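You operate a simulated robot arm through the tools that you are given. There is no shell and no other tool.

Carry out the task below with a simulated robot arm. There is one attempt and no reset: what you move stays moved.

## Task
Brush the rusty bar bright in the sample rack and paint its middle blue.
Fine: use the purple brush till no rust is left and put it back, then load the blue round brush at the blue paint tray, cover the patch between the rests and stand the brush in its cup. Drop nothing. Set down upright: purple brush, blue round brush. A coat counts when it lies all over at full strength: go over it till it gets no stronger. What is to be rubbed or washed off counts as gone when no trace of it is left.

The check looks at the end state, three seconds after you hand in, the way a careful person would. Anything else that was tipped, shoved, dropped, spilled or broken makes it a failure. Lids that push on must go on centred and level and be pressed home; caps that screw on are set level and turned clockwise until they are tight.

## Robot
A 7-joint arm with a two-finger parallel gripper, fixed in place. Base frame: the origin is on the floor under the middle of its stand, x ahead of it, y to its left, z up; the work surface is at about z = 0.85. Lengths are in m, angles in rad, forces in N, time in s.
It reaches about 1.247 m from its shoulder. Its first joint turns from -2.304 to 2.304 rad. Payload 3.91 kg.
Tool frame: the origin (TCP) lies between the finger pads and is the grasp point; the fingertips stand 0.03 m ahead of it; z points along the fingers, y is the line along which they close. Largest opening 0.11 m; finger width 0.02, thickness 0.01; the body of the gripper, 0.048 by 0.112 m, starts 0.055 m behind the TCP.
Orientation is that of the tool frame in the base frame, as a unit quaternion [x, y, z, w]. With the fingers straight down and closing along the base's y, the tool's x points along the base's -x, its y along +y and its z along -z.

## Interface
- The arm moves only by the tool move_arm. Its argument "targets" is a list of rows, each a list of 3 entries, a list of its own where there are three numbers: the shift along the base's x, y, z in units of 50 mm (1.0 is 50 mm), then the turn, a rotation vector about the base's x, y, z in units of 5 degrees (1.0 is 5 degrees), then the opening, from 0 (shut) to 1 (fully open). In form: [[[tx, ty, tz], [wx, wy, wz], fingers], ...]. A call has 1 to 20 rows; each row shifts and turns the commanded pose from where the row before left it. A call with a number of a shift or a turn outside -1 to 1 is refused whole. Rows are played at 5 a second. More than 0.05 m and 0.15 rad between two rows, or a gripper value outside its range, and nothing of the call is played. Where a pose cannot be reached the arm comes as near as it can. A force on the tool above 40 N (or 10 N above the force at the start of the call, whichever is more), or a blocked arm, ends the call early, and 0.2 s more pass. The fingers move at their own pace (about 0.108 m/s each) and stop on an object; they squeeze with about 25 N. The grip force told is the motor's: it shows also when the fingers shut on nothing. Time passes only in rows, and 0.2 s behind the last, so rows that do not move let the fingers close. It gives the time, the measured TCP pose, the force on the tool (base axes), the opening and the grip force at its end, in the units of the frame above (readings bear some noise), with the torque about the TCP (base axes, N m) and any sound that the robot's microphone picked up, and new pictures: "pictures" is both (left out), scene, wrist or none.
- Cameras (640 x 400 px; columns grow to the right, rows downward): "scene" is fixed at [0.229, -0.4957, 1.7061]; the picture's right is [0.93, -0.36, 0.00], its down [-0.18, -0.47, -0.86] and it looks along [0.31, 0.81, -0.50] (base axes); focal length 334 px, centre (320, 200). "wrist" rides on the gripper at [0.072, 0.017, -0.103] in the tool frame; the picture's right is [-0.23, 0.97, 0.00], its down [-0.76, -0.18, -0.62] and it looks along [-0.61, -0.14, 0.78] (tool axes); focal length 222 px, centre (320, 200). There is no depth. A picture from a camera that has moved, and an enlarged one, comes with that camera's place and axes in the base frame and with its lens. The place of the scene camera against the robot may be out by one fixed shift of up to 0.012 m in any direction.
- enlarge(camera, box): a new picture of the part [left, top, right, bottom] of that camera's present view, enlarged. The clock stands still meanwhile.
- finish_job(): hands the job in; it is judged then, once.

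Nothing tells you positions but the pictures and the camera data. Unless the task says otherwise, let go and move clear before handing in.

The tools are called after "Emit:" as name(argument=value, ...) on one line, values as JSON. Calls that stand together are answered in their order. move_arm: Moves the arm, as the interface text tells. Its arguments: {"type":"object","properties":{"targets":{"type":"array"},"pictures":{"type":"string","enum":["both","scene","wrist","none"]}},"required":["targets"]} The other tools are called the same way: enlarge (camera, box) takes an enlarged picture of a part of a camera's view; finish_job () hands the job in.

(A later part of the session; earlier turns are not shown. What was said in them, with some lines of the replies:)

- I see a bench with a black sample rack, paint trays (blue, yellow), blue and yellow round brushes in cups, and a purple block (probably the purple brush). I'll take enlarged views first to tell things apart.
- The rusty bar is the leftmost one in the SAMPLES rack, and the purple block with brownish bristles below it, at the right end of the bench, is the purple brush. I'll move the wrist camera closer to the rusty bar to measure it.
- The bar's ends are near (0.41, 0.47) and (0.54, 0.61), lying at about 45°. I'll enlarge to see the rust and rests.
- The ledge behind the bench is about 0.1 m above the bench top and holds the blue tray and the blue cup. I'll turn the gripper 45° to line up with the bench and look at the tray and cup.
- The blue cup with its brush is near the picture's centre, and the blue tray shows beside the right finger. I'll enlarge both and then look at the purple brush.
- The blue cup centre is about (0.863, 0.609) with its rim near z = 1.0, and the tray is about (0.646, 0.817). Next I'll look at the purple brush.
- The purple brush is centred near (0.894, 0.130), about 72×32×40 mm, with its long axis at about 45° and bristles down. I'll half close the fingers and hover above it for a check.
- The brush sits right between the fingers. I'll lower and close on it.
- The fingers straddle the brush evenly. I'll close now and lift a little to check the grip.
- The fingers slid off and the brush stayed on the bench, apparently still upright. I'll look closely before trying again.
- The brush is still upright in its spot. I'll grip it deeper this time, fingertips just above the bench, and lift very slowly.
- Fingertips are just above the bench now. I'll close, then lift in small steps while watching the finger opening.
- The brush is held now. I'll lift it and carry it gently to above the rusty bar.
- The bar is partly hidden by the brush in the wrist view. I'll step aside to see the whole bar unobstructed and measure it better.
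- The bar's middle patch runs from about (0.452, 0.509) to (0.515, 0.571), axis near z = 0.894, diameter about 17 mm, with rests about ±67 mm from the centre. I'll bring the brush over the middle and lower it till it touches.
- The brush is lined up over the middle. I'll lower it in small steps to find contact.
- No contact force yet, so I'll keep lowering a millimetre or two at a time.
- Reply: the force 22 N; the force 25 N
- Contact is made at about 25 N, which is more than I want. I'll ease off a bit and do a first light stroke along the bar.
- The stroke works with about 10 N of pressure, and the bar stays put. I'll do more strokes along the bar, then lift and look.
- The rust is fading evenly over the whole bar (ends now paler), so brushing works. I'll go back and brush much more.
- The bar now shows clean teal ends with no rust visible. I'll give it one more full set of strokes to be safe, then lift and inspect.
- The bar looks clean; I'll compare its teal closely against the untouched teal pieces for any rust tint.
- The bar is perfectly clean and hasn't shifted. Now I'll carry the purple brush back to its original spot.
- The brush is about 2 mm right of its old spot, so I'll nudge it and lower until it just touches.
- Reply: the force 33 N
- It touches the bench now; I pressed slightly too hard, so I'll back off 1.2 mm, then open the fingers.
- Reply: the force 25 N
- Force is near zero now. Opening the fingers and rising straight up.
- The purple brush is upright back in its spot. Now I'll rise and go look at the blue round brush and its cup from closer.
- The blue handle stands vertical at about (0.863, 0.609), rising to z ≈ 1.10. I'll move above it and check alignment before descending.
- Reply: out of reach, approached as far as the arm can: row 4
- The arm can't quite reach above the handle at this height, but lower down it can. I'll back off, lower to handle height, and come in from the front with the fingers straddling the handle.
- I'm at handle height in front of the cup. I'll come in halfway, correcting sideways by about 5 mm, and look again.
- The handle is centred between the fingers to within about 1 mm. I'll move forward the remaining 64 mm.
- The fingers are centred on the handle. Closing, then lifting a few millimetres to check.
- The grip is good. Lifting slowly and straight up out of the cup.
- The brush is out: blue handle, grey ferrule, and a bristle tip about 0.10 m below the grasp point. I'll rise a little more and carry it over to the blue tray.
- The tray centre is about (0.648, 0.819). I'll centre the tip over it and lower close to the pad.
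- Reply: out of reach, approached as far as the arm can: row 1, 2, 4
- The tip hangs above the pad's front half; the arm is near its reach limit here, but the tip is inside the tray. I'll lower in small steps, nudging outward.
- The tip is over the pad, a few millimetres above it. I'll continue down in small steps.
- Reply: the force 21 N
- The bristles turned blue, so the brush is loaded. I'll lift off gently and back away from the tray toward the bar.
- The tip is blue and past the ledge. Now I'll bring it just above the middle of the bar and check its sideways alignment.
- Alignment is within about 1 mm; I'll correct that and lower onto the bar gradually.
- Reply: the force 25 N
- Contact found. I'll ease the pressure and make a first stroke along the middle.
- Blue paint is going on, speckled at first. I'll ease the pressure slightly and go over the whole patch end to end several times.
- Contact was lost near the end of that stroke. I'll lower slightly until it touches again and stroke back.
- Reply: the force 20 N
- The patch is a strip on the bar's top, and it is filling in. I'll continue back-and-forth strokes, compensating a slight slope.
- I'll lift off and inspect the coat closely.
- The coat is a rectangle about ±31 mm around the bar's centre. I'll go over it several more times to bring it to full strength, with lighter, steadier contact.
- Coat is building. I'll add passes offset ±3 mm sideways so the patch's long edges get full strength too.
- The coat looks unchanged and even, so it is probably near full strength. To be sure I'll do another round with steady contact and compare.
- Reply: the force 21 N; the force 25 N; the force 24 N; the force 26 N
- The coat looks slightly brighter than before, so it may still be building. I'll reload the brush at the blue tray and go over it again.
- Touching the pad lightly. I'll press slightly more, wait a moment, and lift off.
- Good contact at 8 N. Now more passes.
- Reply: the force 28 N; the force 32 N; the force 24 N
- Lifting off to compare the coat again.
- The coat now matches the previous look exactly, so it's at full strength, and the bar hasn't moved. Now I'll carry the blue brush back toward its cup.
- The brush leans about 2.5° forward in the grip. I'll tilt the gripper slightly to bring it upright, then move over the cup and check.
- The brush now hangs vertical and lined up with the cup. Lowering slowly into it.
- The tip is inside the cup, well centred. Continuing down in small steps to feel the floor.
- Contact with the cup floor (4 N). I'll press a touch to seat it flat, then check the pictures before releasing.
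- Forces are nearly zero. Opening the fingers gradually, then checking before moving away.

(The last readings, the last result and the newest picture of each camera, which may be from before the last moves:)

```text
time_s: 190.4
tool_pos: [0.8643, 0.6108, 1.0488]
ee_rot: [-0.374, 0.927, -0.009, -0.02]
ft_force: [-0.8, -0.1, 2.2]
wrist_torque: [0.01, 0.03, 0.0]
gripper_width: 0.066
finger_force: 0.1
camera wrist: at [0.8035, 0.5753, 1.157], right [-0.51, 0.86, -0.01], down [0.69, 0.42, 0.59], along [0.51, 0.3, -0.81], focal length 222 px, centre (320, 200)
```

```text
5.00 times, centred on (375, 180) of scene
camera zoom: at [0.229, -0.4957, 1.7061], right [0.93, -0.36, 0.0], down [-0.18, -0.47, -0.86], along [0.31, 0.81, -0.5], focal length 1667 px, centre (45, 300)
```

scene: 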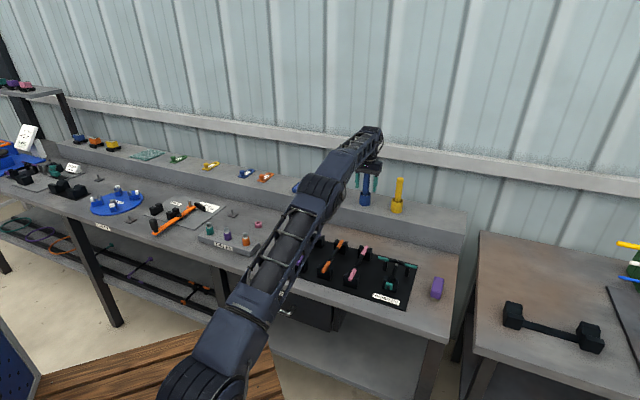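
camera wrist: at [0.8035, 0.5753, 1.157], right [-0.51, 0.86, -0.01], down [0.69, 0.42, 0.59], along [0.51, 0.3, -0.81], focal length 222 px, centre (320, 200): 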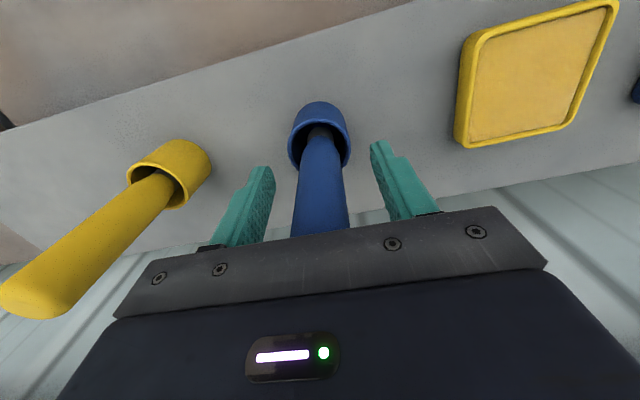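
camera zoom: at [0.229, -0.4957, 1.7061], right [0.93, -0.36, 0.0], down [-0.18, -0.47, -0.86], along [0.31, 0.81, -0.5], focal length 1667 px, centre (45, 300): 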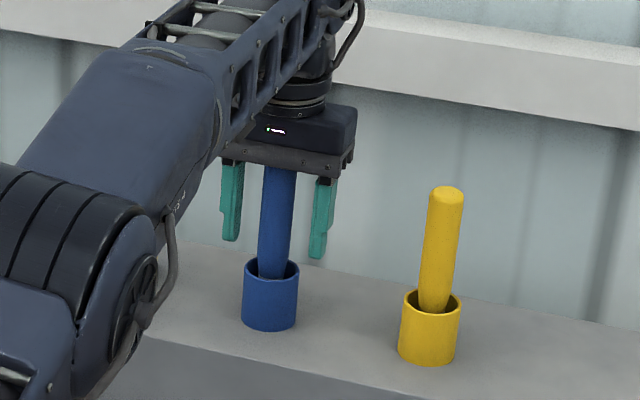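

The brush stands in its cup. The palm may be just touching the handle's top, so I'll rise 12 mm first, then back out horizontally the way I came in.

Emit:
move_arm(targets=[[[0, 0, 0.05], [0, 0, 0], 0.6], [[0, 0, 0.1], [0, 0, 0], 0.6], [[0, 0, 0.1], [0, 0, 0], 0.6], [[0, 0, 0], [0, 0, 0], 0.6]], pictures="both")

Emit:
enlarge(camera="wrist", box=[220, 80, 420, 205])

Emit:
enlarge(camera="scene", box=[330, 140, 420, 220])

```text
time_s: 191.4
tool_pos: [0.8631, 0.6091, 1.0614]
ee_rot: [-0.375, 0.927, -0.008, -0.02]
ft_force: [0.9, 0.2, -0.3]
wrist_torque: [0.0, 0.06, 0.01]
gripper_width: 0.0659
finger_force: 0.2
camera wrist: at [0.8034, 0.575, 1.1699], right [-0.51, 0.86, -0.01], down [0.69, 0.42, 0.59], along [0.51, 0.3, -0.81], focal length 222 px, centre (320, 200)
```

scene: 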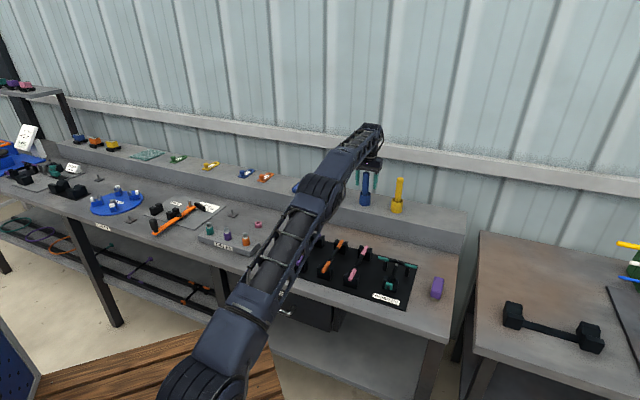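
wrist: 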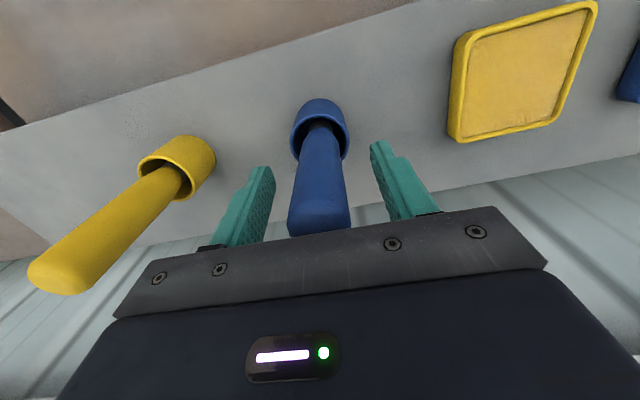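

```text
3.20 times, centred on (320, 142) of wrist
camera zoom: at [0.8034, 0.575, 1.1699], right [-0.51, 0.86, -0.01], down [0.69, 0.42, 0.59], along [0.51, 0.3, -0.81], focal length 711 px, centre (320, 384)
```

zoom: 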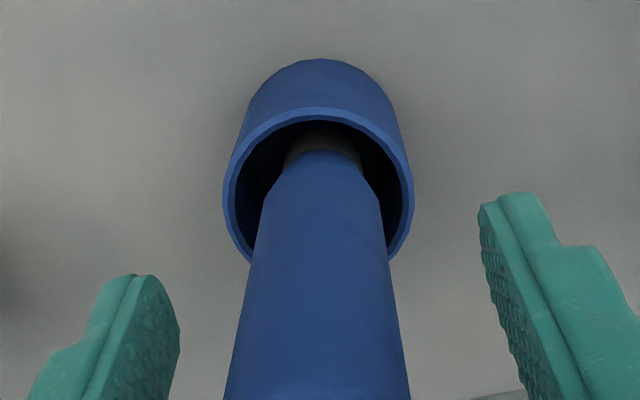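

```text
5.00 times, centred on (375, 180) of scene
camera zoom: at [0.229, -0.4957, 1.7061], right [0.93, -0.36, 0.0], down [-0.18, -0.47, -0.86], along [0.31, 0.81, -0.5], focal length 1667 px, centre (45, 300)
```

zoom: 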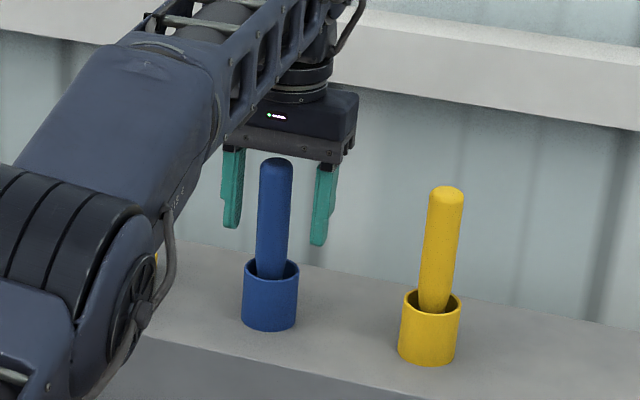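

The brush stands freely and upright, with the palm clear. Backing out now.

Emit:
move_arm(targets=[[[-0.2, -0.19, 0], [0, 0, 0], 0.6], [[-0.4, -0.39, 0], [0, 0, 0], 0.6], [[-0.5, -0.48, 0], [0, 0, 0], 0.6], [[-0.6, -0.58, 0], [0, 0, 0], 0.6], [[-0.6, -0.58, 0.1], [0, 0, 0], 0.6], [[-0.5, -0.5, 0.6], [0, 0, 0], 0.6], [[-0.2, -0.2, 0.9], [0, 0, 0], 0.6], [[0, 0, 0.9], [0, 0, 0], 0.6], [[0, 0, 0], [0, 0, 0], 0.6]], pictures="both")

Emit:
enlarge(camera="scene", box=[330, 140, 420, 220])

Emit:
enlarge(camera="wrist", box=[220, 80, 420, 240])

```text
time_s: 193.4
tool_pos: [0.715, 0.4631, 1.1878]
ee_rot: [-0.375, 0.927, -0.008, -0.019]
ft_force: [-0.7, -0.1, 0.3]
wrist_torque: [-0.01, -0.02, -0.01]
gripper_width: 0.066
finger_force: 0.0
camera wrist: at [0.6545, 0.429, 1.2944], right [-0.51, 0.86, -0.01], down [0.69, 0.42, 0.59], along [0.51, 0.3, -0.81], focal length 222 px, centre (320, 200)
```

scene: 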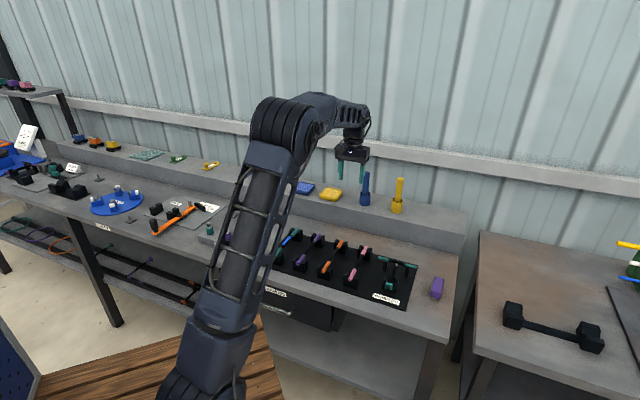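
wrist: 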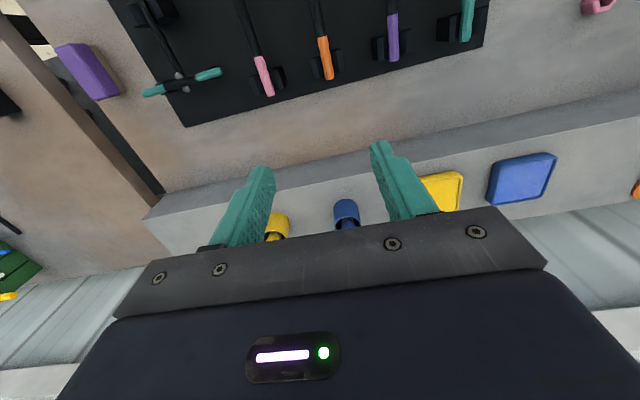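

```text
5.00 times, centred on (375, 180) of scene
camera zoom: at [0.229, -0.4957, 1.7061], right [0.93, -0.36, 0.0], down [-0.18, -0.47, -0.86], along [0.31, 0.81, -0.5], focal length 1667 px, centre (45, 300)
```

zoom: 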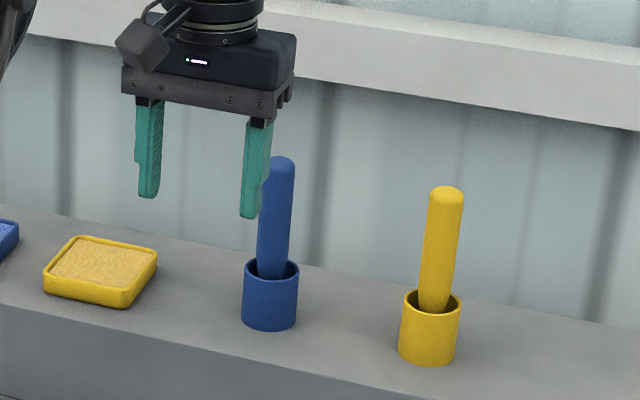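

```text
2.50 times, centred on (320, 160) of wrist
camera zoom: at [0.6545, 0.429, 1.2944], right [-0.51, 0.86, -0.01], down [0.69, 0.42, 0.59], along [0.51, 0.3, -0.81], focal length 555 px, centre (320, 300)
```

zoom: 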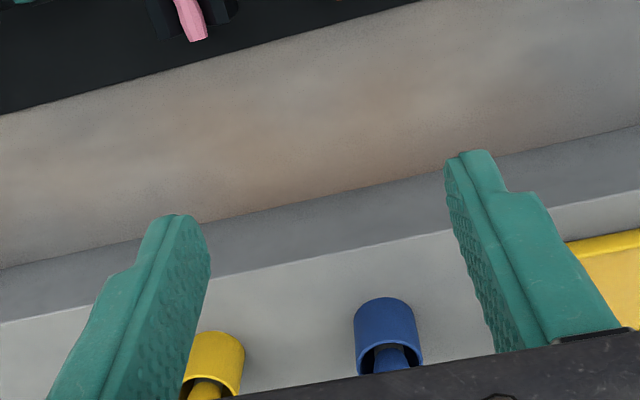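

I'll take a close look at the brush's uprightness and re-check everything else.

Emit:
enlarge(camera="scene", box=[345, 160, 415, 220])

Emit:
enlarge(camera="scene", box=[255, 215, 455, 310])

```text
6.67 times, centred on (380, 190) of scene
camera zoom: at [0.229, -0.4957, 1.7061], right [0.93, -0.36, 0.0], down [-0.18, -0.47, -0.86], along [0.31, 0.81, -0.5], focal length 2223 px, centre (-80, 267)
```

zoom: 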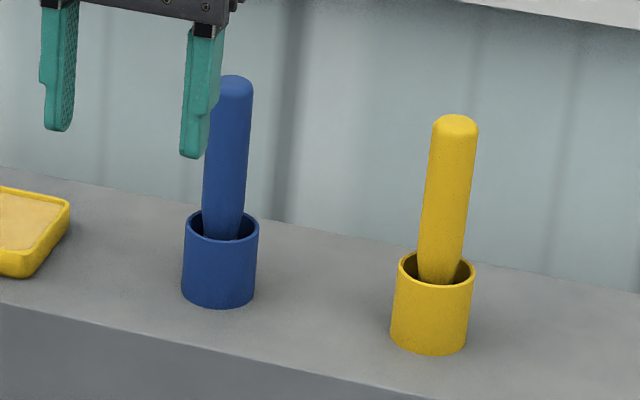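

```text
3.20 times, centred on (355, 262) of scene
camera zoom: at [0.229, -0.4957, 1.7061], right [0.93, -0.36, 0.0], down [-0.18, -0.47, -0.86], along [0.31, 0.81, -0.5], focal length 1067 px, centre (208, 0)
```

zoom: 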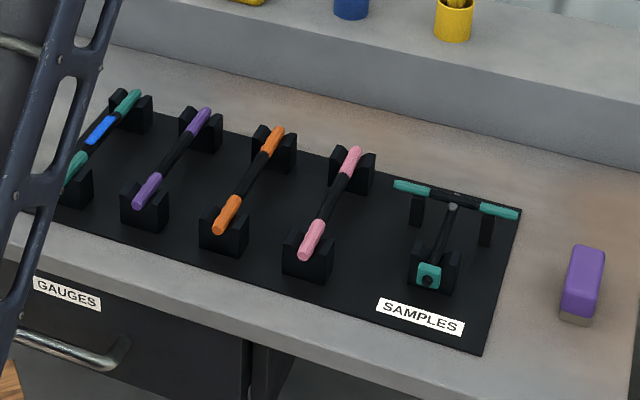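

Everything else looks in order. I'll move the arm farther away so nothing hides the blue brush, and compare with the first picture.

Emit:
move_arm(targets=[[[-0.5, -0.5, 0.3], [0, 0, 0], 0.6], [[-0.6, -0.5, 0.3], [0, 0, 0], 0.6], [[-0.6, -0.5, 0.2], [0, 0, 0], 0.6], [[-0.6, 0.3, 0.2], [0, 0, 0], 0.6], [[-0.6, 0.5, 0.2], [0, 0, 0], 0.6], [[-0.6, 0.5, 0.2], [0, 0, 0], 0.6], [[-0.6, 0.5, 0.2], [0, 0, 0], 0.6], [[0, 0, 0], [0, 0, 0], 0.6]], pictures="both")

Emit:
enlarge(camera="scene", box=[280, 160, 420, 230])

Emit:
enlarge(camera="scene", box=[345, 160, 415, 220])

Emit:
enlarge(camera="scene", box=[250, 210, 460, 340])

```text
time_s: 195.2
tool_pos: [0.5064, 0.4807, 1.2634]
ee_rot: [-0.374, 0.927, -0.008, -0.02]
ft_force: [0.3, 0.0, 0.2]
wrist_torque: [0.03, 0.01, 0.02]
gripper_width: 0.0662
finger_force: 0.0
camera wrist: at [0.4461, 0.4445, 1.3714], right [-0.51, 0.86, -0.01], down [0.69, 0.42, 0.59], along [0.51, 0.3, -0.81], focal length 222 px, centre (320, 200)
```

scene: 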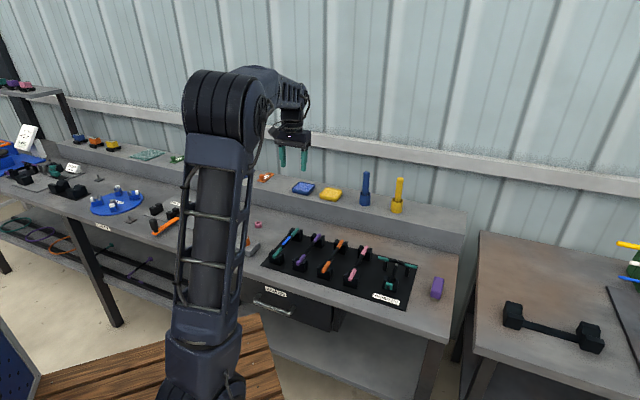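
wrist: 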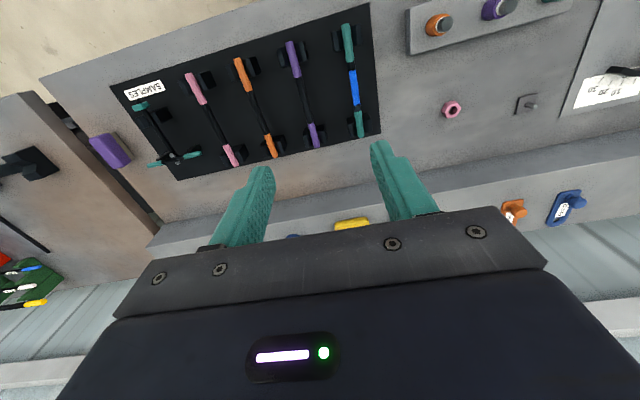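

```text
4.57 times, centred on (350, 195) of scene
camera zoom: at [0.229, -0.4957, 1.7061], right [0.93, -0.36, 0.0], down [-0.18, -0.47, -0.86], along [0.31, 0.81, -0.5], focal length 1524 px, centre (183, 223)
```

zoom: 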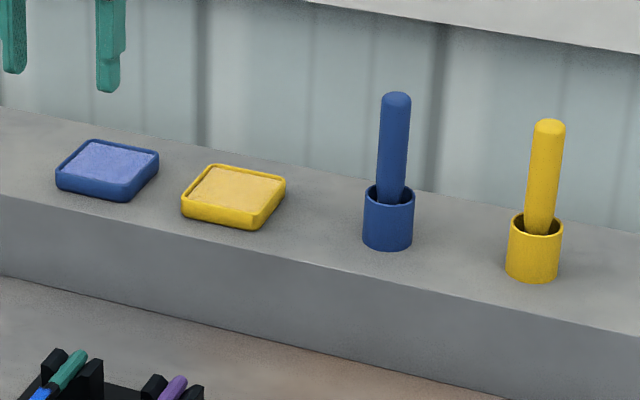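

```text
6.67 times, centred on (380, 190) of scene
camera zoom: at [0.229, -0.4957, 1.7061], right [0.93, -0.36, 0.0], down [-0.18, -0.47, -0.86], along [0.31, 0.81, -0.5], focal length 2223 px, centre (-80, 267)
```

zoom: 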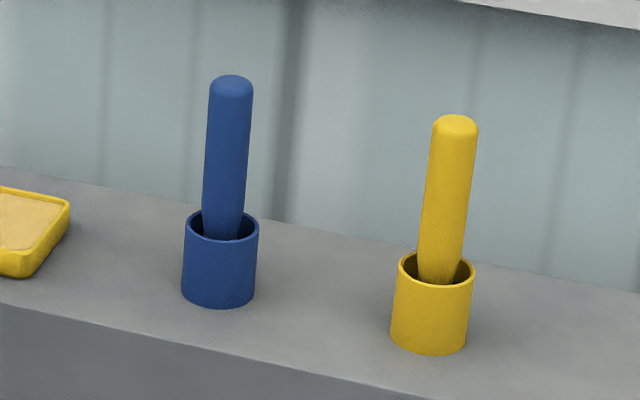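

```text
3.05 times, centred on (355, 275) of scene
camera zoom: at [0.229, -0.4957, 1.7061], right [0.93, -0.36, 0.0], down [-0.18, -0.47, -0.86], along [0.31, 0.81, -0.5], focal length 1016 px, centre (213, -29)
```

zoom: 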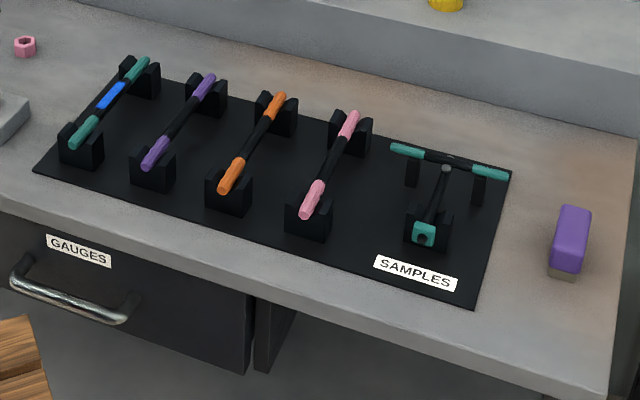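

The blue brush stands exactly as at the start, and the purple brush and other items are in place. One last close look at the coat from this angle.

Emit:
enlarge(camera="wrist", box=[325, 50, 385, 120])

Emit:
enlarge(camera="scene", box=[280, 230, 305, 252])

Emit:
enlarge(camera="wrist", box=[80, 0, 400, 200])

```text
5.71 times, centred on (355, 85) of wrist
camera zoom: at [0.4461, 0.4445, 1.3714], right [-0.51, 0.86, -0.01], down [0.69, 0.42, 0.59], along [0.51, 0.3, -0.81], focal length 1269 px, centre (120, 857)
```

zoom: 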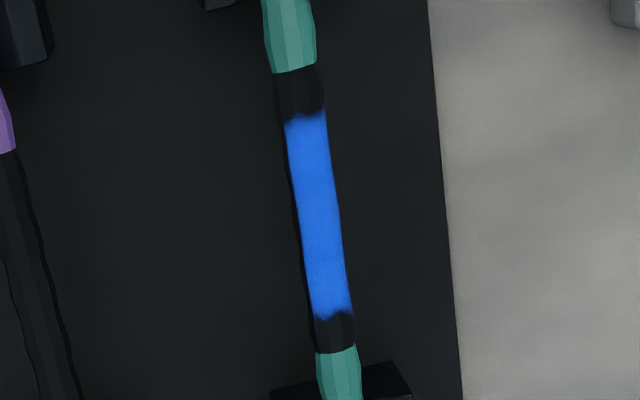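

```text
16.00 times, centred on (292, 241) of scene
camera zoom: at [0.229, -0.4957, 1.7061], right [0.93, -0.36, 0.0], down [-0.18, -0.47, -0.86], along [0.31, 0.81, -0.5], focal length 5335 px, centre (760, -456)
```

zoom: 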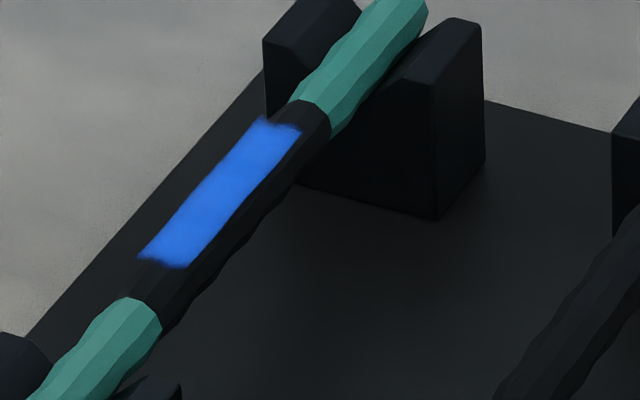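

```text
2.00 times, centred on (240, 100) of wrist
camera zoom: at [0.4461, 0.4445, 1.3714], right [-0.51, 0.86, -0.01], down [0.69, 0.42, 0.59], along [0.51, 0.3, -0.81], focal length 444 px, centre (480, 400)
```

zoom: 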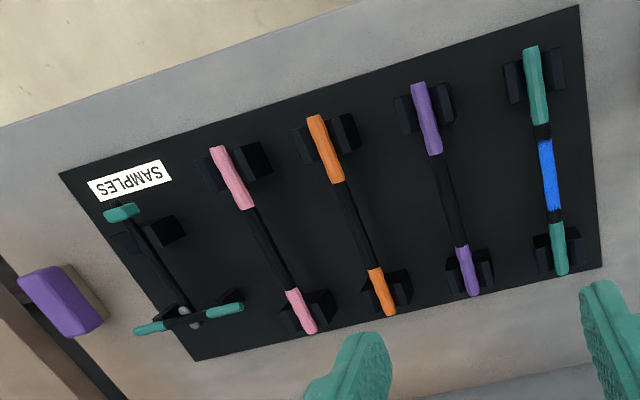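

The middle of the bar is evenly blue and the coat stopped getting stronger between the last two rounds. No rust is visible. Both brushes stand upright in their places, nothing else looks disturbed, and the arm is clear, so I'm handing in.

Emit:
finish_job()

```text
The job is handed in.
```

The job is done and handed in: the rusty bar is brushed clean and its middle is painted blue.

- **Rust:** I brushed with the purple brush until close-up views showed no rust and the ends matched the untouched teal samples.
- **Paint:** the blue patch covers about 31 mm either side of the bar's centre, between the rests. I loaded the blue round brush twice and went over the patch many times. The last two rounds looked the same, so I took the coat as full strength. I judged this by eye from the pictures.
- **Brushes:** the purple brush is back on its spot to within about a millimetre. The blue round brush stands upright in its cup, as in the first picture.

On my first lift the fingers slipped off the purple brush. It stayed upright on the bench, and I gripped it again lower down. No other items looked moved in the final pictures, and the arm is clear of the bench.
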